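You operate a simulated robot arm through the tools that you are given. There is no shell and no other tool. Be economical: measure what you need, move in short steps, check, and stop when the job is done.

The job below is to be done with a simulated robot arm. You get a single attempt, and the scene is never put back.

## Task
Put things in order on the yard table top. At the end: the white canister stands where the grey box stood; the white bottle (marked "MILK") from the yard table top stands where the white canister stood; the yellow shaker from the yard table top stands where the blue wiping pad stood; the grey box from the yard table top stands where the yellow shaker stood; the blue wiping pad stands on top of the brown brick (carton); whatever was shut is shut again. Leave all else as you found it, and nothing knocked over.
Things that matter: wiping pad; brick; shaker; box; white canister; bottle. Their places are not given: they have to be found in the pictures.

The check looks at the end state, three seconds after you hand in, the way a careful person would. Anything else that was tipped, shoved, dropped, spilled or broken makes it a failure.

## Robot
A 7-joint arm with a two-finger parallel gripper, fixed in place. Base frame: the origin is at the foot of the arm, x ahead of it, y to its left, z up; the work surface is at about z = 0. Readings come in m, degrees, newtons and seconds.
With the tool pointing down near the work surface it reaches from about 0.22 to 0.58 m from the base axis. Its first joint turns from -66.0 to 66.0 degrees. Payload 2.5 kg.
Tool frame: the origin (TCP) lies between the finger pads and is the grasp point; the fingertips stand 0.023 m ahead of it; z points along the fingers, y is the line along which they close. The gripper opens to 0.094 m. The fingers are 0.038 m wide and 0.01 m thick; the gripper's body (0.054 by 0.096 m) begins 0.039 m behind the TCP.
Orientation is that of the tool frame in the base frame, as [roll, pitch, yaw] about the fixed x, y, z axes, in that order (R = Rz(yaw) Ry(pitch) Rx(roll)). With the fingers straight down and closing along the base's y, the tool's x points along the base's -x, its y along +y and its z along -z.

## Interface
- The arm moves only by the tool move_arm. Its arguments are lists of equal length, an entry for each row: "dr": the turn, a rotation vector about the tool's x, y, z in degrees, a list of three; "travel": the shift along the tool's x, y, z in m, a list of three; "claw": the closure in counts, from 0 (fully open) to 255 (shut). In form: {"dr": [[wx, wy, wz], ...], "travel": [[x, y, z], ...], "claw": [claw, ...]}. A call has 1 to 10 rows; each row is the pose to reach, as a shift and turn from the pose commanded when the call began, along the tool's axes at that moment. Rows are played at 5 a second. More than 0.05 m and 8.6 degrees between two rows, or a gripper value outside its range, and nothing of the call is played. Where a pose cannot be reached the arm comes as near as it can. A force on the tool above 40 N (or 10 N above the force at the start of the call, whichever is more), or a blocked arm, ends the call early, and 0.2 s more pass. Each finger travels about 0.108 m/s and halts on what it meets, pressing with about 22 N; the grip force reading is that of the motor and also rises with nothing between the fingers. The clock runs only during rows and for 0.2 s after the last one: add rows that repeat a pose to give the fingers time. The reply holds the time, the measured pose of the TCP, the force on the tool along the base axes, the opening and the grip force, in the units named above and with some noise, and new pictures: "views" is both (left out), scene, wrist or none.
- Cameras (640 x 400 px; columns grow to the right, rows downward): "scene" is fixed at [0.1225, -0.4208, 0.5239]; the picture's right is [0.73, -0.68, 0.00], its down [-0.50, -0.54, -0.68] and it looks along [0.46, 0.50, -0.74] (base axes); focal length 299 px, centre (320, 200). "wrist" rides on the gripper at [-0.039, 0, -0.044] in the tool frame; the picture's right is [0.00, -1.00, 0.00], its down [0.97, 0.00, -0.24] and it looks along [0.24, 0.00, 0.97] (tool axes); focal length 218 px, centre (320, 200).
- point_at(camera, pixels): for up to 12 pixels [column, row] of the newest picture of that camera ("zoom" is the newest enlarged one), the place [x, y, z] in the base frame of the surface seen there, good to about 0.002 m. No time passes.
- zoom(camera, box): a new picture of the part [left, top, right, bottom] of that camera's present view, enlarged. No time passes.
- finish_job(): hands the job in; it is judged then, once.

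Keep the steps short. Do not move on a guess: measure, check each grasp and each placing, and mend mistakes. In all there are 80 turns and 120 pictures (those below and enlarged ones count). Leave the gripper open and the arm clear of the work at the hand-in unless told otherwise, and finish with a single line.

The tools are called after "Call:" as name(argument=value, ...) on one line, values as JSON. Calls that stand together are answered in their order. move_arm: Moves the arm, as the interface text tells. Its arguments: {"type":"object","properties":{"dr":{"type":"array","items":{"type":"array","items":{"type":"number"}}},"travel":{"type":"array","items":{"type":"array","items":{"type":"number"}}},"claw":{"type":"array","items":{"type":"number"}},"views":{"type":"string","enum":["both","scene","wrist","none"]}},"required":["dr","travel","claw"]} The other tools are called the same way: point_at (camera, pixels) gives the place of the surface under pixels of a picture; zoom (camera, box) takes an enlarged picture of a part of a camera's view; finish_job () hands the job in.

At the start:

```text
clock: 0.0
tcp_pos: [0.3588, -0.0904, 0.278]
orientation: [-179.9, 0.0, 180.0]
contact_force: [1.0, 0.0, -0.4]
grip_width: 0.0941
finger_force: 0.1
```

scene: 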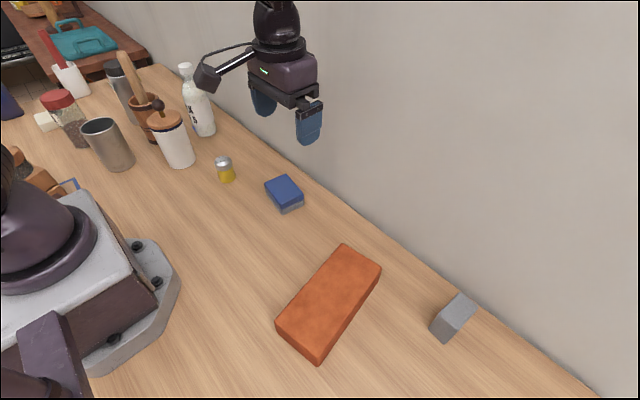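
wrist: 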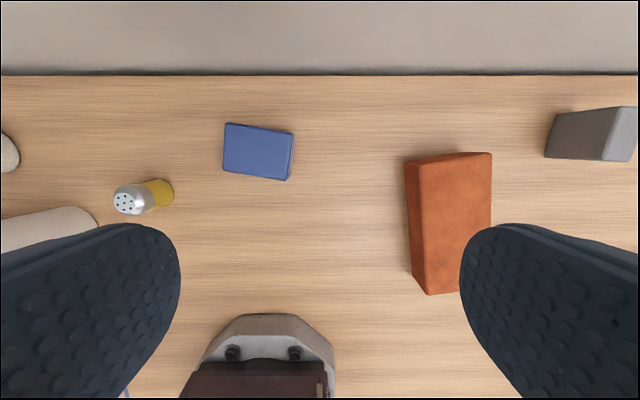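

I see the canister (white, wooden lid, ~175,140), milk bottle (198,100), shaker (225,170), blue pad (284,193), brick (328,300) and grey box (453,317). I'll enlarge the two areas and measure them.

Call:
zoom(camera="scene", box=[80, 50, 320, 220])

Call:
point_at(camera="scene", pixels=[[284, 187], [270, 195], [285, 208], [303, 203], [453, 310], [460, 294], [445, 341], [431, 330], [474, 309], [343, 246], [379, 265], [318, 350]])

Call:
point_at(camera="scene", pixels=[[223, 160], [227, 178], [166, 118], [158, 105], [178, 150], [181, 165], [185, 66], [197, 90], [206, 134], [280, 318], [320, 359], [290, 210]])

```text
2.35 times, centred on (200, 135) of scene
```

zoom: 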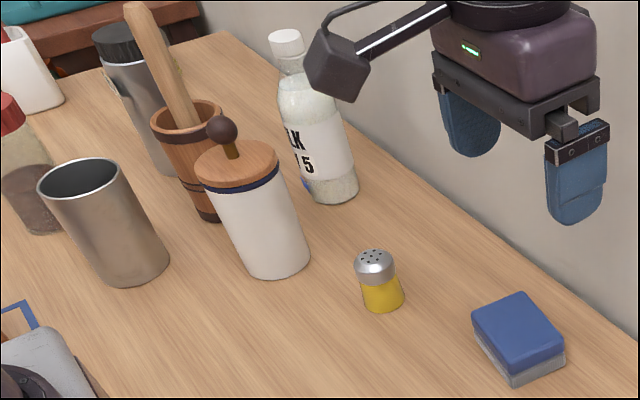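

```text
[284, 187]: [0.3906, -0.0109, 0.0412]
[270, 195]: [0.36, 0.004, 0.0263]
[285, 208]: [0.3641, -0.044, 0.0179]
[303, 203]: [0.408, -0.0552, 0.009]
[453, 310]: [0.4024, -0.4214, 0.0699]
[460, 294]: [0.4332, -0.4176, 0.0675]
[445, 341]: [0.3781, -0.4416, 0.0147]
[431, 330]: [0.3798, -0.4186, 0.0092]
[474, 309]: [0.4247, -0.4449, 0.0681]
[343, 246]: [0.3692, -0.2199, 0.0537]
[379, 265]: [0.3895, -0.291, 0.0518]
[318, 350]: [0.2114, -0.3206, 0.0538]
```

```text
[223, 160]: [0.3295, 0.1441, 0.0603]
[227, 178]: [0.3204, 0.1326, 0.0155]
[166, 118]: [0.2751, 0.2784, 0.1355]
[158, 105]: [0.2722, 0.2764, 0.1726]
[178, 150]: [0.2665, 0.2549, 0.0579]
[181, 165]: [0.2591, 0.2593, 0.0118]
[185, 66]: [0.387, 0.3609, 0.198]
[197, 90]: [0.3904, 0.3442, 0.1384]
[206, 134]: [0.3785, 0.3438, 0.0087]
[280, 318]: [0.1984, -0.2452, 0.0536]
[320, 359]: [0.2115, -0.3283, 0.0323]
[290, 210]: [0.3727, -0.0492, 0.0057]
```

Next I measure the pad, box and shaker in the wrist picture, plus the wall and the canister's neighbours.

Call:
point_at(camera="wrist", pixels=[[226, 123], [293, 133], [289, 180], [223, 171], [553, 114], [546, 157], [604, 160], [611, 108], [636, 107], [632, 160], [408, 165], [490, 155]])

Call:
point_at(camera="wrist", pixels=[[128, 202], [115, 200], [143, 199], [172, 190], [154, 180], [320, 80], [320, 60], [600, 80], [480, 230], [420, 285], [90, 212], [300, 140]])

Call:
point_at(camera="zoom", pixels=[[60, 180], [150, 260], [100, 200], [85, 160], [185, 120], [205, 150], [230, 160], [255, 200], [275, 260], [300, 255], [245, 262], [145, 100]])

Call:
zoom(camera="scene", box=[400, 270, 500, 360])

```text
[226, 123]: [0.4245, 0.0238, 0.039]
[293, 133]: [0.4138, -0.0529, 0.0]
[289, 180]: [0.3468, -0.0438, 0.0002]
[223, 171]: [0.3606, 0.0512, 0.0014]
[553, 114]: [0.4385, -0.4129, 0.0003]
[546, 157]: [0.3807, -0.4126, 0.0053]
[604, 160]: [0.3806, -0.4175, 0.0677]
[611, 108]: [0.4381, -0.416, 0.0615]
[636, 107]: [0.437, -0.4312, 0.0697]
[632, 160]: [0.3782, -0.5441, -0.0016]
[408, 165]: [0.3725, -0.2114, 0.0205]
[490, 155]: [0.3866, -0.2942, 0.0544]
```

```text
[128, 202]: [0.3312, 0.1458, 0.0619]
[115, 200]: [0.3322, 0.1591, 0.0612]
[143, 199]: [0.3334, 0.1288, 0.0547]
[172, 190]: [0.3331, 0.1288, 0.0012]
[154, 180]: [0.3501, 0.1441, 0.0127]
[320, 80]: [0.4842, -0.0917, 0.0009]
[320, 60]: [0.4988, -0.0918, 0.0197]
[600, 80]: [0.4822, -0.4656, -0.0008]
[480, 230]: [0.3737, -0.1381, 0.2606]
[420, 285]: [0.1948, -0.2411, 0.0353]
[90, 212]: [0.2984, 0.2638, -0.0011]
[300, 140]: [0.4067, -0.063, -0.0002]
```

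```text
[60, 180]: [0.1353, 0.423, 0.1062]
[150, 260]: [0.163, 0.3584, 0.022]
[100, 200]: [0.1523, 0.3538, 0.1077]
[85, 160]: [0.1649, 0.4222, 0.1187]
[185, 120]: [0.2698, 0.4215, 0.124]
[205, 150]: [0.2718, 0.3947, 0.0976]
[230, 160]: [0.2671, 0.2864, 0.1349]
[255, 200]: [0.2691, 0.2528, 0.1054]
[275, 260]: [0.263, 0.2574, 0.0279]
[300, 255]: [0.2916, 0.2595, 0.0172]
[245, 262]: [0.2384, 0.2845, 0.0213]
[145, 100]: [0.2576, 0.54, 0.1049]
```

```text
4.44 times, centred on (450, 315) of scene
```

zoom: 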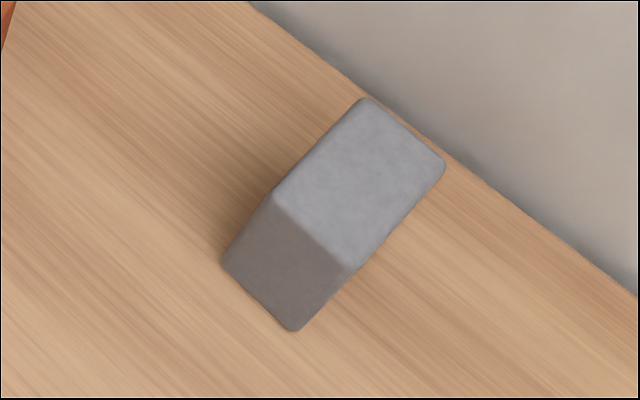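

Wall at x≈0.499. The pad's centre is about (0.391,-0.010), 0.08×0.06×0.04, yaw about -8.5°. I turn the tool 81.5° so it closes across the short side, and go above it.

Call:
move_arm(dr=[[0, 0, -8.15], [0, 0, -16.3], [0, 0, -24.45], [0, 0, -32.6], [0, 0, -40.75], [0, 0, -48.9], [0, 0, -57.05], [0, 0, -65.2], [0, 0, -73.35], [0, 0, -81.5]], travel=[[-0.0032, 0.008, 0.0128], [-0.0064, 0.016, 0.0256], [-0.0096, 0.024, 0.0384], [-0.0128, 0.032, 0.0512], [-0.016, 0.04, 0.064], [-0.0192, 0.048, 0.0768], [-0.0224, 0.056, 0.0896], [-0.0256, 0.064, 0.1024], [-0.0288, 0.072, 0.1152], [-0.032, 0.08, 0.128]], claw=[0, 0, 0, 0, 0, 0, 0, 0, 0, 0])

```text
clock: 2.2
tcp_pos: [0.3899, -0.0082, 0.1496]
orientation: [-179.9, -0.1, -98.5]
contact_force: [-0.2, -1.4, -0.6]
grip_width: 0.0939
finger_force: 0.1
```

scene: 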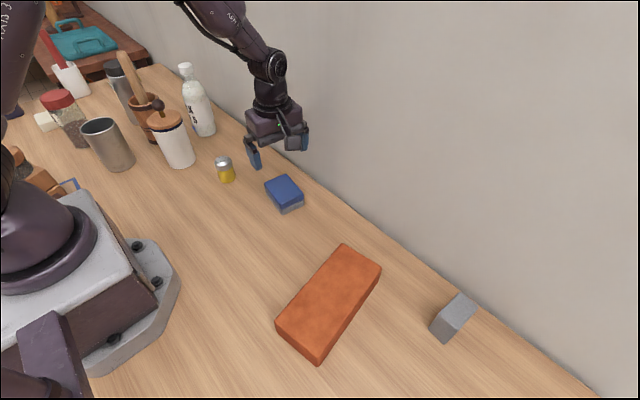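
wrist: 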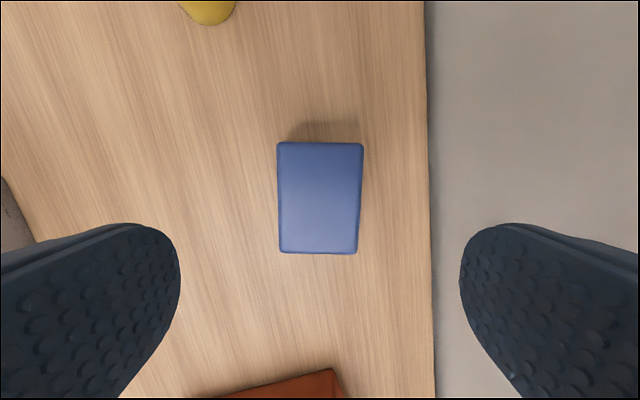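

The pad looks squarely aligned in the wrist picture. I'll measure its top corners to get the exact centre.

Call:
point_at(camera="wrist", pixels=[[280, 146], [360, 147], [282, 249], [355, 250], [320, 198]])

```text
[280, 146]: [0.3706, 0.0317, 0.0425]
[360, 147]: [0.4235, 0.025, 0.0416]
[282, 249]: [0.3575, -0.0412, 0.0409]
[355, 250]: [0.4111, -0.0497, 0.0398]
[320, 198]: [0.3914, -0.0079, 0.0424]
```

Centre (0.391,-0.009), top 0.041: already centred. Lower to z≈0.03 and close.

Call:
move_arm(dr=[[0, 0, 0], [0, 0, 0], [0, 0, 0], [0, 0, 0], [0, 0, 0], [0, 0, 0], [0, 0, 0], [0, 0, 0]], travel=[[0, 0, 0.035], [0, 0, 0.07], [0, 0, 0.1], [0, 0, 0.12], [0, 0, 0.12], [0, 0, 0.12], [0, 0, 0.12], [0, 0, 0.12]], claw=[0, 0, 0, 0, 0, 255, 255, 255])

```text
clock: 4.0
tcp_pos: [0.391, -0.01, 0.0284]
orientation: [179.9, -0.1, -98.6]
contact_force: [-0.3, -0.2, -0.3]
grip_width: 0.0617
finger_force: 22.4
```

scene: 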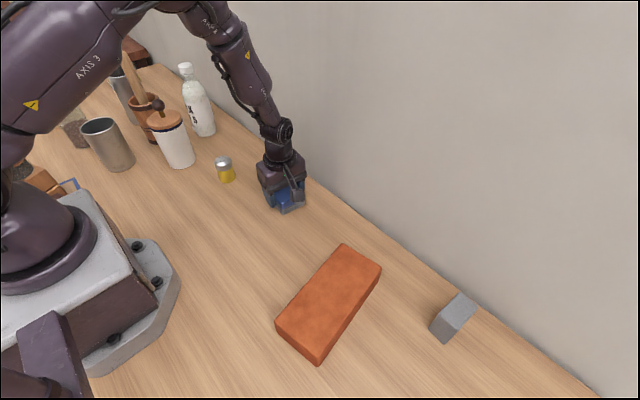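
wrist: 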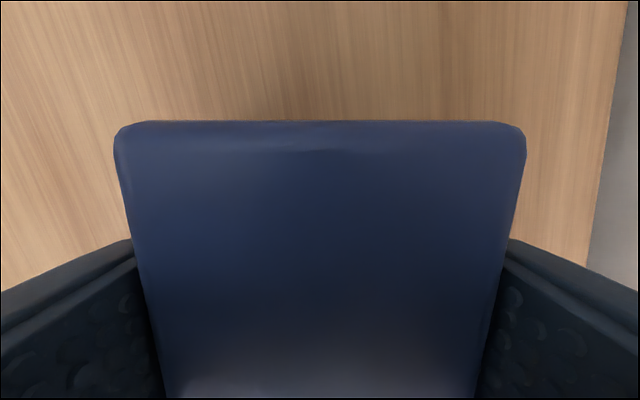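

Gripped (width 0.062). Lift to z≈0.15 and carry to above the brick's centre (0.292,-0.269), turning to line up with the brick.

Call:
move_arm(dr=[[0, 0, 0], [0, 0, 8.0], [0, 0, 16.1], [0, 0, 24.1], [0, 0, 32.2], [0, 0, 40.2], [0, 0, 48.3], [0, 0, 56.3], [0, 0, 64.4], [0, 0, 72.4]], travel=[[0, 0, -0.035], [0, 0, -0.075], [0, 0, -0.12], [0.0387, 0.0085, -0.12], [0.0774, 0.0169, -0.12], [0.1161, 0.0254, -0.12], [0.1548, 0.0338, -0.12], [0.1935, 0.0423, -0.12], [0.2322, 0.0507, -0.12], [0.2709, 0.0592, -0.12]], claw=[255, 255, 255, 255, 255, 255, 255, 255, 255, 255])

```text
clock: 6.2
tcp_pos: [0.2926, -0.2699, 0.1485]
orientation: [-180.0, 0.1, -171.0]
contact_force: [0.8, 1.0, -0.3]
grip_width: 0.0616
finger_force: 22.1
```

scene: 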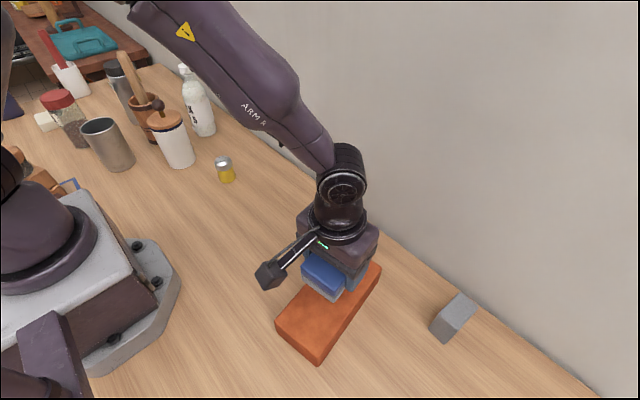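
wrist: 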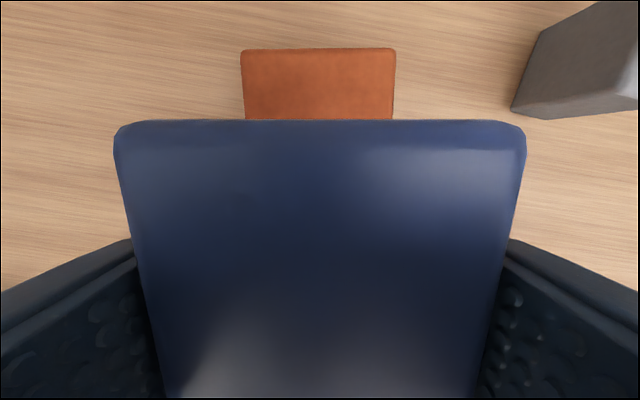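

The brick lies centred behind the pad (columns 242–396) and straight. Lower to TCP z≈0.083 (brick top 0.054), still holding.

Call:
move_arm(dr=[[0, 0, 0], [0, 0, 0], [0, 0, 0], [0, 0, 0]], travel=[[0, 0, 0.03], [0, 0, 0.055], [0, 0, 0.065], [0, 0, 0.0655]], claw=[255, 255, 255, 255], views="scene")

```text
clock: 7.2
tcp_pos: [0.2909, -0.2693, 0.0841]
orientation: [-180.0, 0.0, -171.0]
contact_force: [-0.7, -0.1, -0.5]
grip_width: 0.0614
finger_force: 22.1
```

scene: 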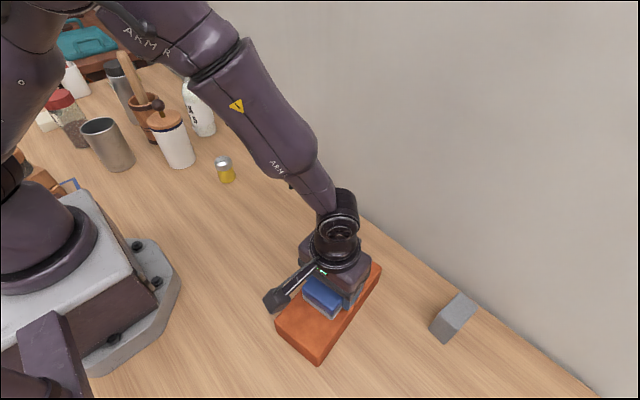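

No contact felt yet; lower 1.5 mm more, open, then rise.

Call:
move_arm(dr=[[0, 0, 0], [0, 0, 0], [0, 0, 0], [0, 0, 0], [0, 0, 0], [0, 0, 0], [0, 0, 0]], travel=[[0, 0, 0.0015], [0, 0, 0.0015], [0, 0, 0.0015], [0, 0, 0.0015], [0, 0, -0.03], [0, 0, -0.07], [0, 0, -0.1]], claw=[255, 0, 0, 0, 0, 0, 0])

```text
clock: 8.8
tcp_pos: [0.291, -0.2682, 0.1844]
orientation: [179.9, -0.1, -171.0]
contact_force: [-0.6, -0.3, -0.3]
grip_width: 0.0938
finger_force: 0.0
```

scene: 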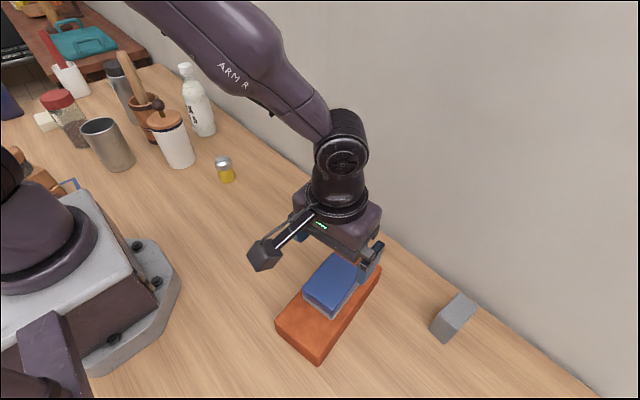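
wrist: 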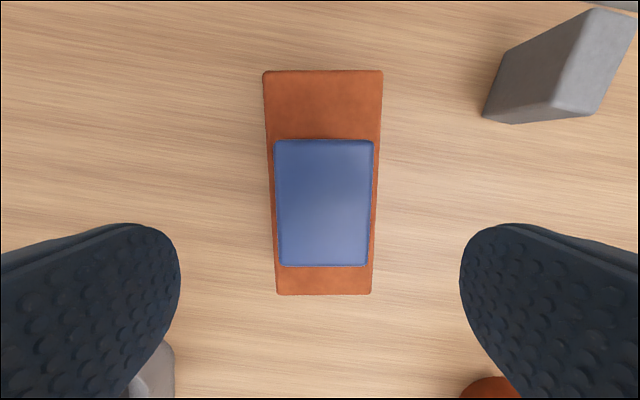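

Pad sits flat and centred on the brick. Next I go over the shaker at (0.331,0.144), tool turned back straight.

Call:
move_arm(dr=[[0, 0, 1], [0, 0, 2], [0, 0, 3], [0, 0, 4], [0, 0, 5], [0, 0, 6], [0, 0, 7], [0, 0, 8], [0, 0, 9], [0, 0, 9]], travel=[[-0.0115, 0.0445, 0], [-0.0231, 0.089, 0], [-0.0346, 0.1335, 0], [-0.0462, 0.178, 0], [-0.0577, 0.2226, 0], [-0.0693, 0.2671, 0], [-0.0808, 0.3116, 0], [-0.0924, 0.3561, 0], [-0.1039, 0.4006, 0], [-0.1039, 0.4006, 0.03]], claw=[0, 0, 0, 0, 0, 0, 0, 0, 0, 0])

```text
clock: 11.0
tcp_pos: [0.3324, 0.143, 0.1547]
orientation: [-180.0, 0.0, -180.0]
contact_force: [0.3, -0.4, 0.3]
grip_width: 0.0939
finger_force: 0.0
```

scene: 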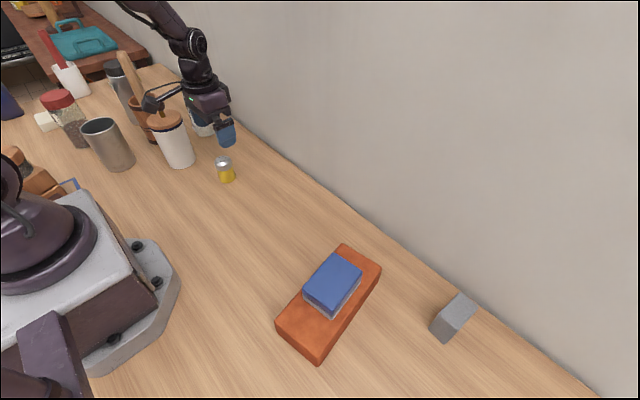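
wrist: 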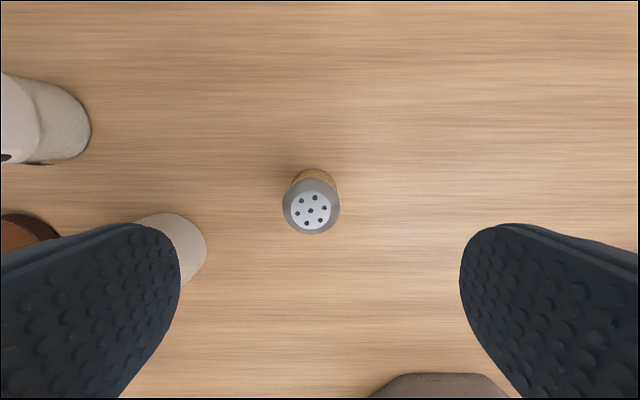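

Shaker visible at (312,208). Measure its top, and the bottle and canister bases seen at the left.

Call:
point_at(camera="wrist", pixels=[[311, 210], [284, 208], [339, 208], [311, 233], [315, 171], [90, 125], [60, 160], [60, 90], [206, 245], [180, 215], [195, 280], [311, 184]])

```text
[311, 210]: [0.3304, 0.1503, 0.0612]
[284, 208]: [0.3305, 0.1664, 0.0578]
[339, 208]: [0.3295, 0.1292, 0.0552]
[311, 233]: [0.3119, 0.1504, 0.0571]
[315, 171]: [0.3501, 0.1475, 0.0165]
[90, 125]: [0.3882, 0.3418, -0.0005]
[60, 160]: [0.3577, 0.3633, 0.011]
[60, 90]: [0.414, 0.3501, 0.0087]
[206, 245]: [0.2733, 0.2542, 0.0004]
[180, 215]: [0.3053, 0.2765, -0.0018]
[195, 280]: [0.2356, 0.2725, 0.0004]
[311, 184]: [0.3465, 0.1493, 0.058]
```

Shaker centre (0.330,0.148), top 0.062, canister ≈(0.271,0.291) R≈0.037. Shift 5 mm left, lower to z≈0.035 and close.

Call:
move_arm(dr=[[0, 0, 0], [0, 0, 0], [0, 0, 0], [0, 0, 0], [0, 0, 0], [0, 0, 0], [0, 0, 0], [0, 0, 0]], travel=[[0.002, 0.005, 0.035], [0.002, 0.005, 0.07], [0.002, 0.005, 0.1], [0.002, 0.005, 0.12], [0.002, 0.005, 0.12], [0.002, 0.005, 0.12], [0.002, 0.005, 0.12], [0.002, 0.005, 0.12]], claw=[0, 0, 0, 0, 0, 255, 255, 255])

```text
clock: 12.8
tcp_pos: [0.3284, 0.1488, 0.0324]
orientation: [-180.0, -0.1, -180.0]
contact_force: [-0.1, 0.1, 0.3]
grip_width: 0.0413
finger_force: 21.9
```

scene: 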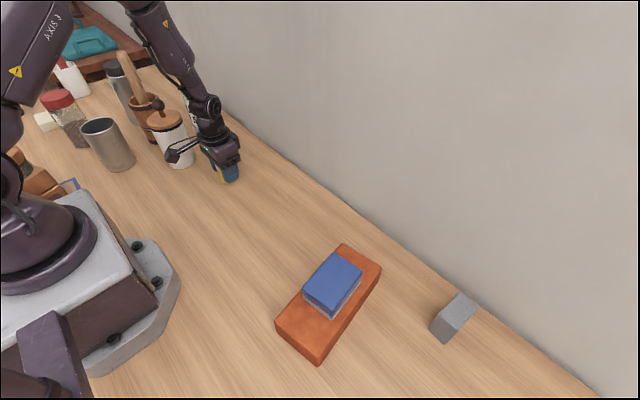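
wrist: 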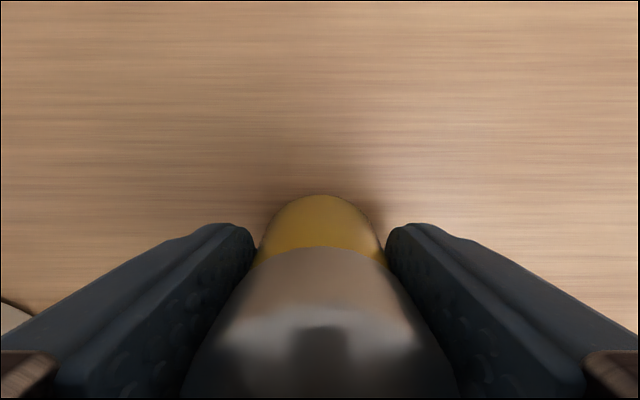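

Gripped (0.041 wide). Lift 8 cm and carry to the pad's old place (0.391,-0.009).

Call:
move_arm(dr=[[0, 0, 0], [0, 0, 0], [0, 0, 0], [0, 0, 0], [0, 0, 0], [0, 0, 0], [0, 0, 0], [0, 0, 0]], travel=[[0, 0, -0.04], [0, 0, -0.08], [-0.0153, -0.0392, -0.08], [-0.0305, -0.0785, -0.08], [-0.0458, -0.1178, -0.08], [-0.061, -0.157, -0.08], [-0.061, -0.157, -0.05], [-0.061, -0.157, -0.02]], claw=[255, 255, 255, 255, 255, 255, 255, 255])

```text
clock: 14.6
tcp_pos: [0.3918, -0.0095, 0.055]
orientation: [-179.9, -0.1, -179.8]
contact_force: [0.7, 0.5, -0.2]
grip_width: 0.0409
finger_force: 22.5
```

scene: 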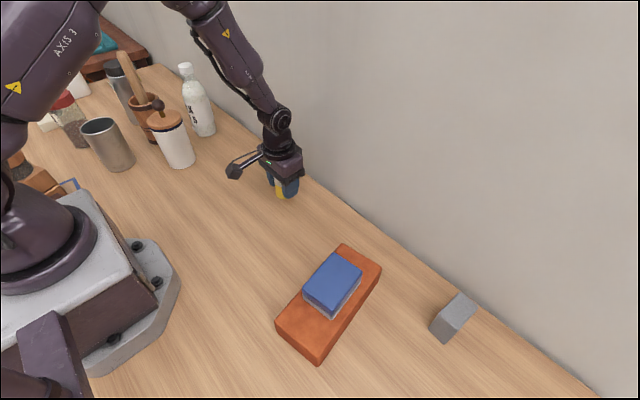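
wrist: 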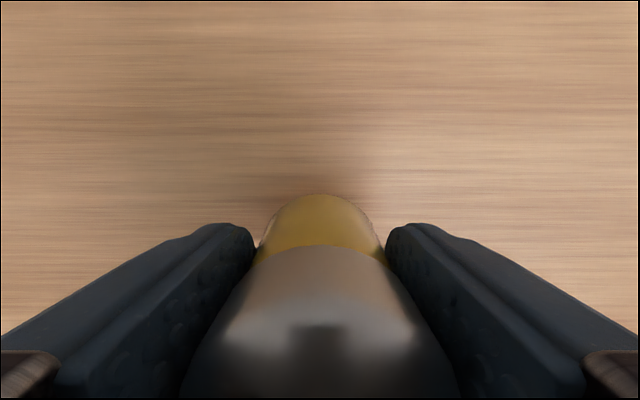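

Over the spot. Lower the remaining 2 cm, release, rise.

Call:
move_arm(dr=[[0, 0, 0], [0, 0, 0], [0, 0, 0], [0, 0, 0], [0, 0, 0], [0, 0, 0], [0, 0, 0], [0, 0, 0], [0, 0, 0]], travel=[[0, 0, 0.012], [0, 0, 0.0195], [0, 0, 0.0195], [0, 0, 0.0195], [0, 0, 0.0195], [0, 0, 0.0195], [0, 0, -0.02], [0, 0, -0.06], [0, 0, -0.1]], claw=[255, 255, 255, 0, 0, 0, 0, 0, 0])

```text
clock: 16.6
tcp_pos: [0.3909, -0.0081, 0.1548]
orientation: [180.0, -0.1, -179.8]
contact_force: [-0.1, 0.2, 0.6]
grip_width: 0.094
finger_force: 0.0
```

scene: 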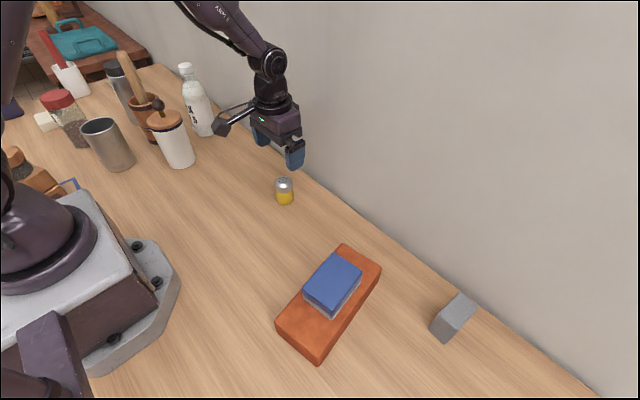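
wrist: 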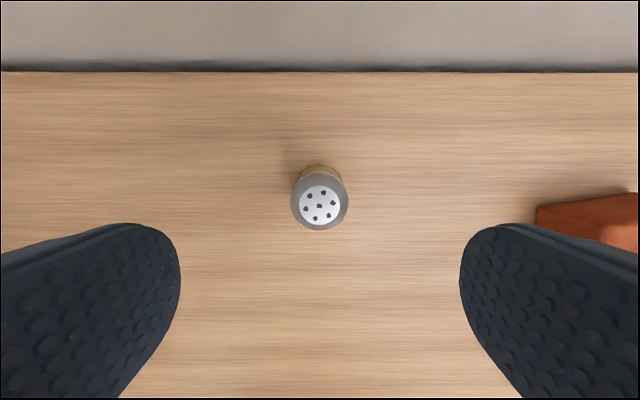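

Shaker stands well at its new place. Go over the grey box at (0.400,-0.427), z 0.18.

Call:
move_arm(dr=[[0, 0, 0], [0, 0, 0], [0, 0, 0], [0, 0, 0], [0, 0, 0], [0, 0, 0], [0, 0, 0], [0, 0, 0], [0, 0, 0], [0, 0, 0]], travel=[[0, 0, -0.03], [-0.001, -0.0466, -0.03], [-0.002, -0.0931, -0.03], [-0.003, -0.1397, -0.03], [-0.004, -0.1862, -0.03], [-0.005, -0.2328, -0.03], [-0.006, -0.2793, -0.03], [-0.007, -0.3259, -0.03], [-0.008, -0.3724, -0.03], [-0.009, -0.419, -0.03]], claw=[0, 0, 0, 0, 0, 0, 0, 0, 0, 0])

```text
clock: 18.8
tcp_pos: [0.3985, -0.4263, 0.183]
orientation: [179.9, -0.1, 180.0]
contact_force: [0.4, -0.3, 0.7]
grip_width: 0.0942
finger_force: 0.2
```

scene: 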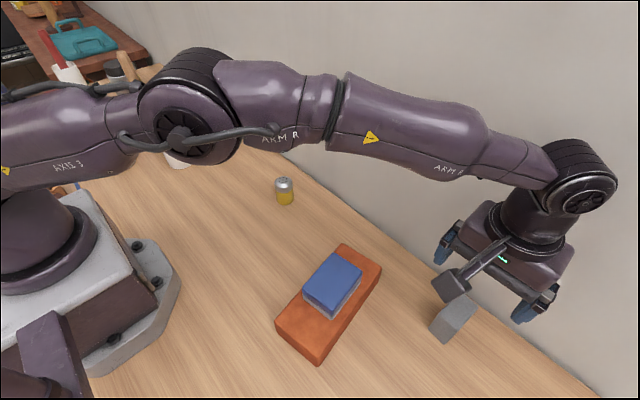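
wrist: 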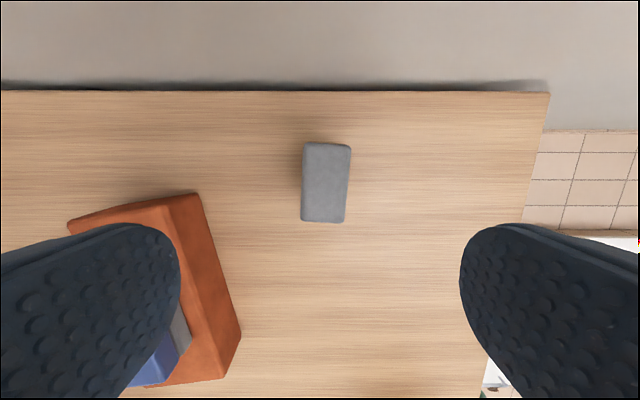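

Reached. Measure the box's top corners.

Call:
point_at(camera="wrist", pixels=[[306, 147], [347, 149], [341, 218], [304, 216], [325, 182], [535, 150], [235, 335]])

```text
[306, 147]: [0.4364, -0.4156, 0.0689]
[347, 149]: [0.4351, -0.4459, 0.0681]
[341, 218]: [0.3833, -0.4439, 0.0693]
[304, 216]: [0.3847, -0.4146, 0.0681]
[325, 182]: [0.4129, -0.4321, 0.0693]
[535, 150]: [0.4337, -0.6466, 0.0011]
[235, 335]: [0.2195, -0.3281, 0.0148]
```

Box centre (0.410,-0.430), top 0.069, yaw ≈ -2°. Go down over it to z≈0.045 with the gripper open first.

Call:
move_arm(dr=[[0, 0, 2], [0, 0, 2], [0, 0, 2], [0, 0, 2], [0, 0, 2], [0, 0, 2]], travel=[[-0.008, -0.0035, 0.03], [-0.008, -0.0035, 0.065], [-0.008, -0.0035, 0.1], [-0.008, -0.0035, 0.125], [-0.008, -0.0035, 0.137], [-0.008, -0.0035, 0.137]], claw=[0, 0, 0, 0, 0, 0])

```text
clock: 20.2
tcp_pos: [0.4071, -0.4324, 0.0451]
orientation: [-180.0, 0.1, 178.1]
contact_force: [0.0, 0.2, 0.1]
grip_width: 0.0947
finger_force: 0.1
```

scene: 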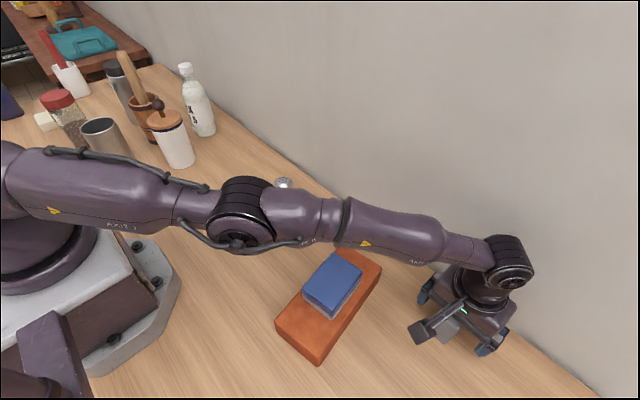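
wrist: 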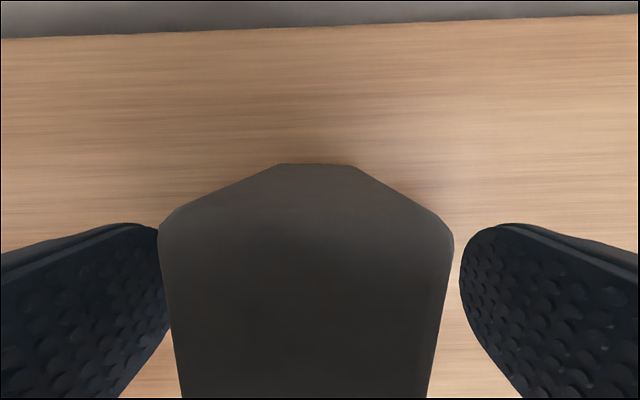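

Pose reached and the fingers straddle the box. Close and lift.

Call:
move_arm(dr=[[0, 0, 0], [0, 0, 0], [0, 0, 0], [0, 0, 0], [0, 0, 0], [0, 0, 0], [0, 0, 0]], travel=[[0, 0, 0], [0, 0, 0], [0, 0, 0], [0, 0, 0], [0, 0, -0.03], [0, 0, -0.07], [0, 0, -0.11]], claw=[255, 255, 255, 255, 255, 255, 255])

```text
clock: 21.8
tcp_pos: [0.4093, -0.4332, 0.1587]
orientation: [180.0, 0.0, 178.1]
contact_force: [0.3, -0.1, -1.6]
grip_width: 0.0351
finger_force: 23.0
```

scene: 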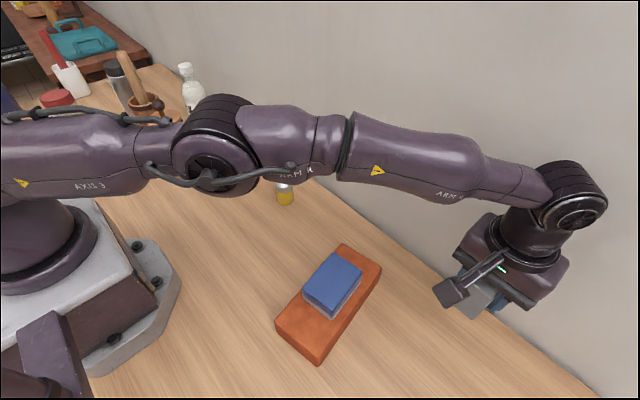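
wrist: 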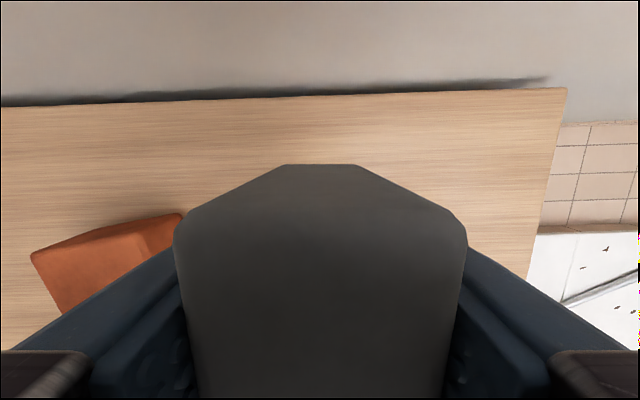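

Box gripped (0.035). Carry it toward the shaker's old place, about 4 cm higher, in two calls.

Call:
move_arm(dr=[[0, 0, 0], [0, 0, 0], [0, 0, 0], [0, 0, 0], [0, 0, 0], [0, 0, 0], [0, 0, 0], [0, 0, 0], [0, 0, 0], [0, 0, 0]], travel=[[0.0076, 0.0442, -0.015], [0.0153, 0.0885, -0.03], [0.0229, 0.1327, -0.04], [0.0305, 0.1769, -0.04], [0.0382, 0.2212, -0.04], [0.0458, 0.2654, -0.04], [0.0534, 0.3096, -0.04], [0.061, 0.3538, -0.04], [0.0687, 0.3981, -0.04], [0.0763, 0.4423, -0.04]], claw=[255, 255, 255, 255, 255, 255, 255, 255, 255, 255], views="none")

Call:
move_arm(dr=[[0, 0, 0], [0, 0, 0], [0, 0, 0], [0, 0, 0], [0, 0, 0], [0, 0, 0]], travel=[[0.0076, 0.0442, 0], [0.0153, 0.0885, 0], [0.0229, 0.1327, 0], [0.0229, 0.1327, 0.04], [0.0229, 0.1327, 0.08], [0.0229, 0.1327, 0.12]], claw=[255, 255, 255, 255, 255, 255])

```text
clock: 24.0
tcp_pos: [0.3471, 0.0129, 0.2012]
orientation: [180.0, 0.0, 178.0]
contact_force: [-0.1, -0.3, -0.8]
grip_width: 0.0348
finger_force: 22.1
```

```text
clock: 25.4
tcp_pos: [0.33, 0.1459, 0.0766]
orientation: [180.0, 0.2, 178.0]
contact_force: [0.0, 0.2, -0.3]
grip_width: 0.0347
finger_force: 21.9
```

scene: 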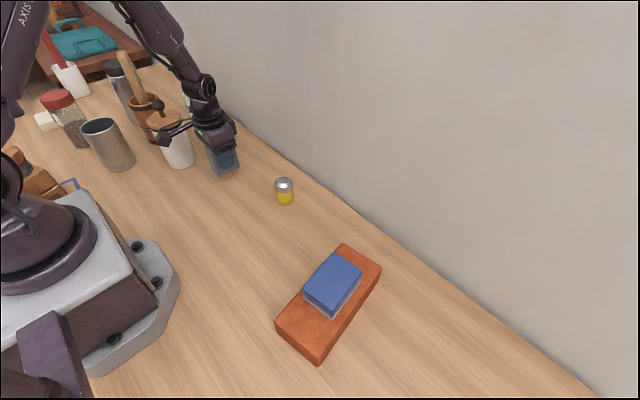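
wrist: 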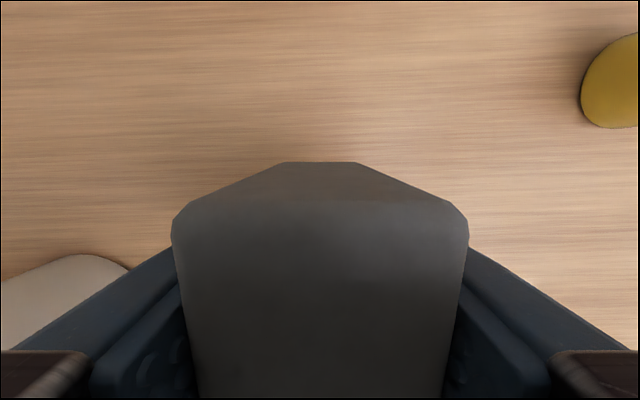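

Over the spot. Lower about 3 cm, release, rise.

Call:
move_arm(dr=[[0, 0, 0], [0, 0, 0], [0, 0, 0], [0, 0, 0], [0, 0, 0], [0, 0, 0], [0, 0, 0], [0, 0, 0], [0, 0, 0]], travel=[[0, 0, 0.02], [0, 0, 0.03], [0, 0, 0.03], [0, 0, 0.03], [0, 0, 0.03], [0, 0, 0.03], [0, 0, -0.01], [0, 0, -0.05], [0, 0, -0.09]], claw=[255, 255, 255, 0, 0, 0, 0, 0, 0])

```text
clock: 27.4
tcp_pos: [0.3277, 0.146, 0.1663]
orientation: [-180.0, 0.1, 178.0]
contact_force: [0.6, -0.3, -0.1]
grip_width: 0.094
finger_force: 0.1
```

scene: 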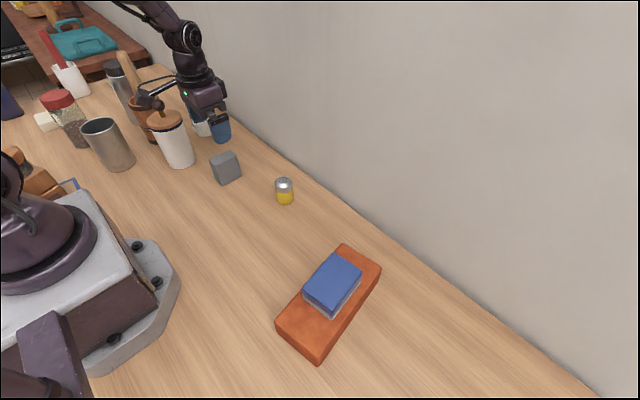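
wrist: 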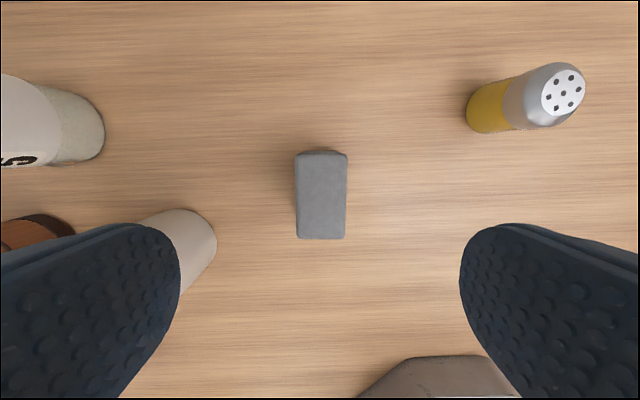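

Box stands in the shaker's old place. Rise to z≈0.30 near the canister for a view from above.

Call:
move_arm(dr=[[0, 0, 0], [0, 0, 0], [0, 0, 0], [0, 0, 0]], travel=[[0, 0, -0.045], [0, 0, -0.09], [0.02, 0.03, -0.13], [0.04, 0.06, -0.14]], claw=[0, 0, 0, 0])

```text
refused: row 3 steps farther than a row can; nothing moved
```

Call:
move_arm(dr=[[0, 0, 0], [0, 0, 0], [0, 0, 0], [0, 0, 0]], travel=[[0, 0, -0.045], [0, 0, -0.09], [0.018, 0.025, -0.12], [0.04, 0.06, -0.14]], claw=[0, 0, 0, 0])

```text
clock: 28.4
tcp_pos: [0.2914, 0.2066, 0.307]
orientation: [-179.8, 0.0, 178.0]
contact_force: [-0.2, 0.2, 1.0]
grip_width: 0.094
finger_force: 0.0
```

scene: 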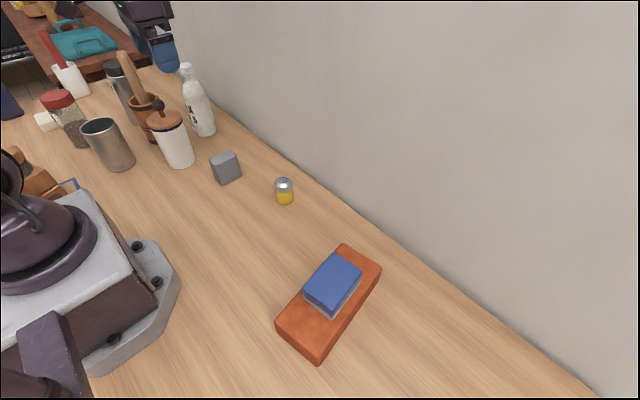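
wrist: 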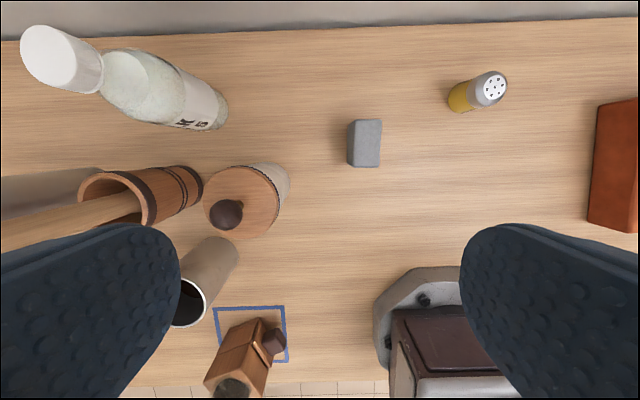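

Good overview. Measure the canister lid, knob, body, and neighbours (mortar, cup, brown tool, bottle).

Call:
point_at(camera="wrist", pixels=[[226, 214], [207, 200], [274, 203], [240, 169], [242, 235], [262, 190], [288, 180], [283, 200], [196, 175], [232, 240], [210, 300], [200, 215]])

Call:
point_at(camera="wrist", pixels=[[246, 345], [270, 342], [225, 345], [210, 375], [262, 322], [60, 55], [95, 75], [227, 108], [205, 78], [205, 130], [85, 190], [140, 240]])

Call:
zoom(camera="scene", box=[80, 40, 240, 190])

```text
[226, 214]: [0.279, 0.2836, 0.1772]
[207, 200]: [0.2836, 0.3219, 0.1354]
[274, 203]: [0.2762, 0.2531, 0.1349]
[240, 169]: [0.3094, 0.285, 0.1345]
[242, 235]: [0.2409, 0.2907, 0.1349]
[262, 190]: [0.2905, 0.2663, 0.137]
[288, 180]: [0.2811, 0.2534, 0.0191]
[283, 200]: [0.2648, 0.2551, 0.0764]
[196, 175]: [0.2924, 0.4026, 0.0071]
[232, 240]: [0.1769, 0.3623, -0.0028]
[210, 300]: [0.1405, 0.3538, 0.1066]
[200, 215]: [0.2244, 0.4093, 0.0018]
```

```text
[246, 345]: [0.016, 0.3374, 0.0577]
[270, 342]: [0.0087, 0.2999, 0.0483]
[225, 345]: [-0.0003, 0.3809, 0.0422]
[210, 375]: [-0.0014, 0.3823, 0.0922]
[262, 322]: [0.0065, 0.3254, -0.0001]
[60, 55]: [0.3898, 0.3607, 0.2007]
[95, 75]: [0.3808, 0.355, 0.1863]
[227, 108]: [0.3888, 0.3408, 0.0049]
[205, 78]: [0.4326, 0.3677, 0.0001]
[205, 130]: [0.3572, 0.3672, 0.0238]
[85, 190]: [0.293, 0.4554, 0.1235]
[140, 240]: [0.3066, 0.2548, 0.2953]
```

```text
2.67 times, centred on (160, 115) of scene
```

zoom: 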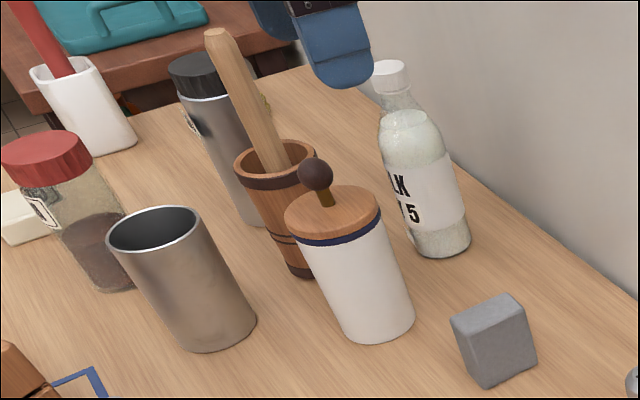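

Canister axis (0.275,0.288), lid radius 0.036, knob top 0.178. A top-down grip would only catch the lid, so I need a nearly horizontal grip on the body, with the side stalk of the gripper upward (tool x outward). First turn the tool about vertical at this safe height.

Call:
move_arm(dr=[[0, 0, 8.3], [0, 0, 16.6], [0, 0, 24.9], [0, 0, 33.2], [0, 0, 41.5], [0, 0, 49.8], [0, 0, 58.1], [0, 0, 66.4], [0, 0, 74.7], [0, 0, 83]], travel=[[0.005, -0.003, 0], [0.01, -0.006, 0], [0.015, -0.009, 0], [0.02, -0.012, 0], [0.025, -0.015, 0], [0.03, -0.018, 0], [0.035, -0.02, 0], [0.04, -0.023, 0], [0.045, -0.026, 0], [0.05, -0.0288, 0]], claw=[0, 0, 0, 0, 0, 0, 0, 0, 0, 0], views="none")

Call:
move_arm(dr=[[0, 0, 8.3], [0, 0, 16.6], [0, 0, 25]], travel=[[0, 0, 0], [0, 0, 0], [0, 0, 0]], claw=[0, 0, 0])

```text
clock: 30.6
tcp_pos: [0.2408, 0.1813, 0.3091]
orientation: [-180.0, 0.0, 94.8]
contact_force: [-0.1, 0.9, -0.1]
grip_width: 0.0938
finger_force: 0.2
```

```text
clock: 31.4
tcp_pos: [0.2402, 0.1795, 0.3072]
orientation: [179.9, 0.0, 69.9]
contact_force: [-0.6, 0.8, -0.1]
grip_width: 0.0939
finger_force: 0.1
```

scene: 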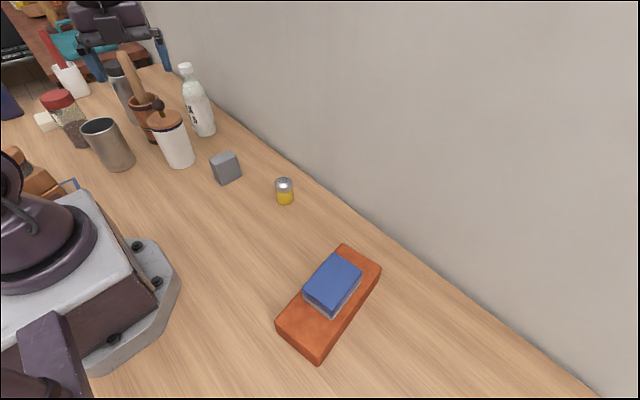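
wrist: 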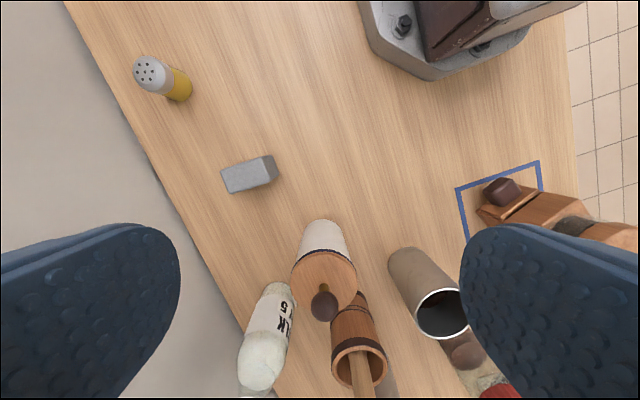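

Yaw 70° reached. Now tilt about the tool's y by 72° so the fingers point nearly horizontal toward the canister, holding the TCP where it is (z≈0.31).

Call:
move_arm(dr=[[0, 8, 0], [0, 16, 0], [0, 24, 0], [0, 32, 0], [0, 40, 0], [0, 48, 0], [0, 56, 0], [0, 64, 0], [0, 72, 0], [0, 72, 0]], travel=[[0, 0, 0], [0, 0, 0], [0, 0, 0], [0, 0, 0], [0, 0, 0], [0, 0, 0], [0, 0, 0], [0, 0, 0], [0, 0, 0], [0, 0, 0]], claw=[0, 0, 0, 0, 0, 0, 0, 0, 0, 0])

```text
clock: 33.6
tcp_pos: [0.2721, 0.185, 0.3146]
orientation: [179.9, -72.2, 69.9]
contact_force: [-0.1, -0.1, -0.5]
grip_width: 0.0939
finger_force: 0.2
out of reach, approached as far as the arm can: row 7, 8, 9, 10
```

scene: 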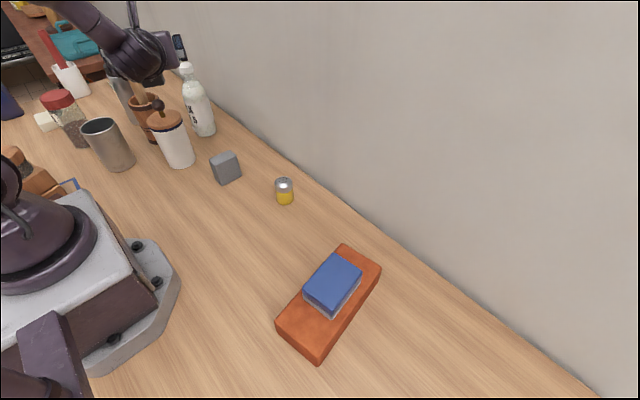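
wrist: 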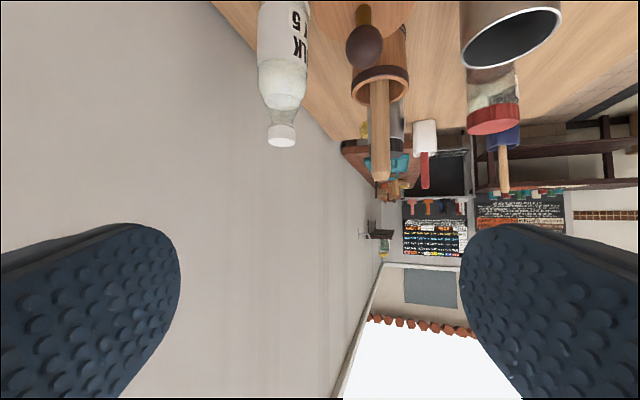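

The orientation was reached; the position was limited to (0.272,0.185), as the wrist can't fold closer. I move closer to the canister to a stand-off 6.5 cm before its axis, still above it.

Call:
move_arm(dr=[[0, 0, 0], [0, 0, 0], [0, 0, 0]], travel=[[-0.0173, -0.0106, 0.0169], [-0.0346, -0.0213, 0.0337], [-0.0519, -0.0319, 0.0506]], claw=[0, 0, 0])

```text
clock: 34.4
tcp_pos: [0.2646, 0.2306, 0.2493]
orientation: [179.7, -72.1, 70.2]
contact_force: [0.0, 0.6, 0.0]
grip_width: 0.094
finger_force: 0.0
out of reach, approached as far as the arm can: row 1, 2, 3
```

scene: 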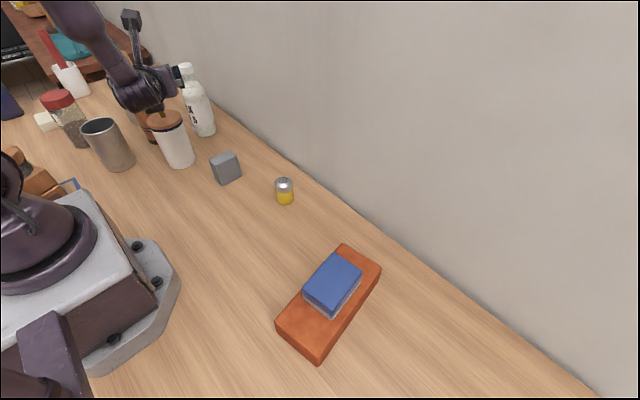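
wrist: 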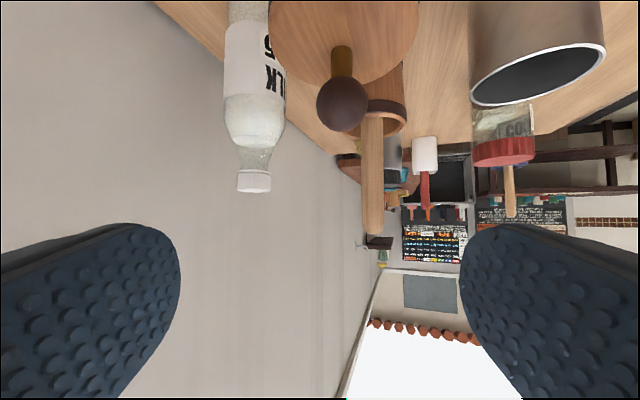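

Still at the fold limit. Approaching along +y (yaw 90) leaves the wrist more room, so I turn 20° about vertical at this height.

Call:
move_arm(dr=[[6.3, 0, -2.1], [12.7, 0, -4.1], [19.0, 0, -6.2], [19.0, 0, -6.2]], travel=[[-0.0016, 0.0056, -0.005], [-0.0033, 0.0112, -0.01], [-0.0049, 0.0168, -0.015], [-0.0049, 0.0168, -0.015]], claw=[0, 0, 0, 0], views="scene")

```text
clock: 35.4
tcp_pos: [0.2758, 0.2091, 0.2488]
orientation: [-180.0, -72.0, 90.2]
contact_force: [0.0, 1.2, 0.4]
grip_width: 0.0938
finger_force: 0.1
```

scene: 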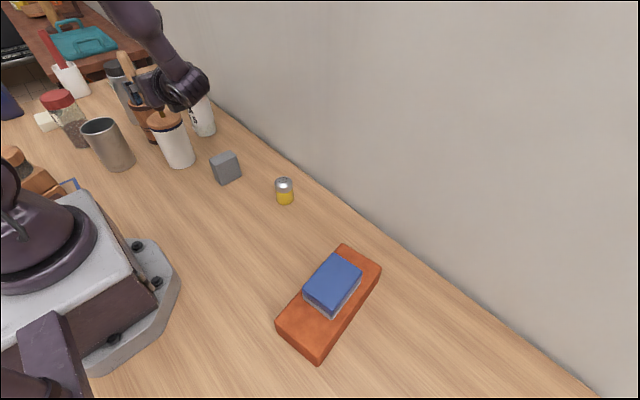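

Now exactly where commanded (0.275,0.21,0.25). Descend to z≈0.10 at y≈0.225, short of the canister.

Call:
move_arm(dr=[[0, 0, 0], [0, 0, 0], [0, 0, 0], [0, 0, 0], [0, 0, 0]], travel=[[-0.0274, 0, 0.0122], [-0.0547, 0, 0.0245], [-0.0821, 0, 0.0367], [-0.1094, 0, 0.049], [-0.1368, 0, 0.0612]], claw=[0, 0, 0, 0, 0])

```text
clock: 36.6
tcp_pos: [0.2749, 0.2239, 0.0995]
orientation: [179.8, -72.1, 90.3]
contact_force: [0.0, 0.3, -0.4]
grip_width: 0.0939
finger_force: 0.1
```

scene: 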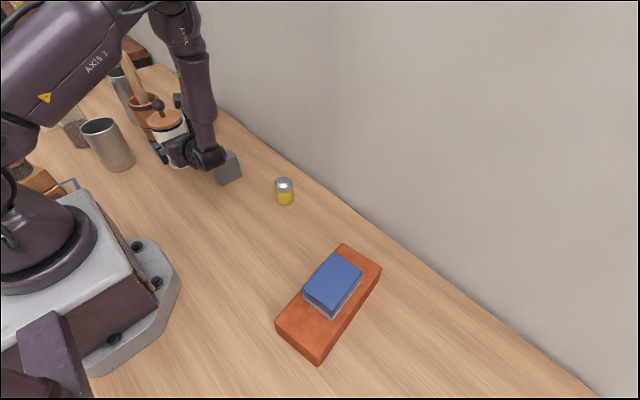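
wrist: 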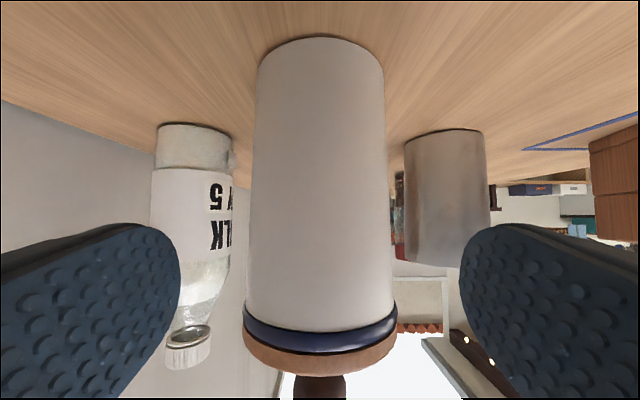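

The canister is centred between the fingers (columns 245–397). Check clearance of the wrist to the grey box, and the canister's band height.

Call:
zoom(camera="scene", box=[130, 90, 260, 190])

Call:
point_at(camera="wrist", pixels=[[320, 320], [320, 300], [320, 345], [320, 200], [320, 60]])

Call:
point_at(camera="scene", pixels=[[207, 165], [212, 150], [220, 163], [228, 160], [222, 180], [195, 165]])

```text
4.00 times, centred on (195, 140) of scene
```

zoom: 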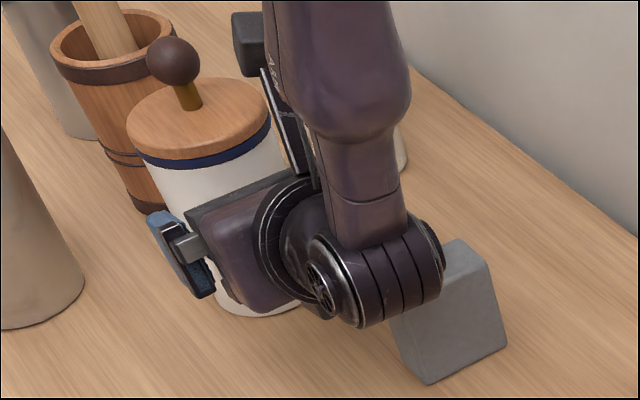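

```text
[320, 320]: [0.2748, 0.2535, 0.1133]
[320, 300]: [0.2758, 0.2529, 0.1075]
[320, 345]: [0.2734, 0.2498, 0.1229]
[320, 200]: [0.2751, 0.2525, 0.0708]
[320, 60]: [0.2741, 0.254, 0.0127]
```

```text
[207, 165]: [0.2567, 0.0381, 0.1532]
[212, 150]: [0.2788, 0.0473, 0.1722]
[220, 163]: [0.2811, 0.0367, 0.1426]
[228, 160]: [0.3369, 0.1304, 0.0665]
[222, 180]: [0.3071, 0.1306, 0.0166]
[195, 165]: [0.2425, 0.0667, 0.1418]
```

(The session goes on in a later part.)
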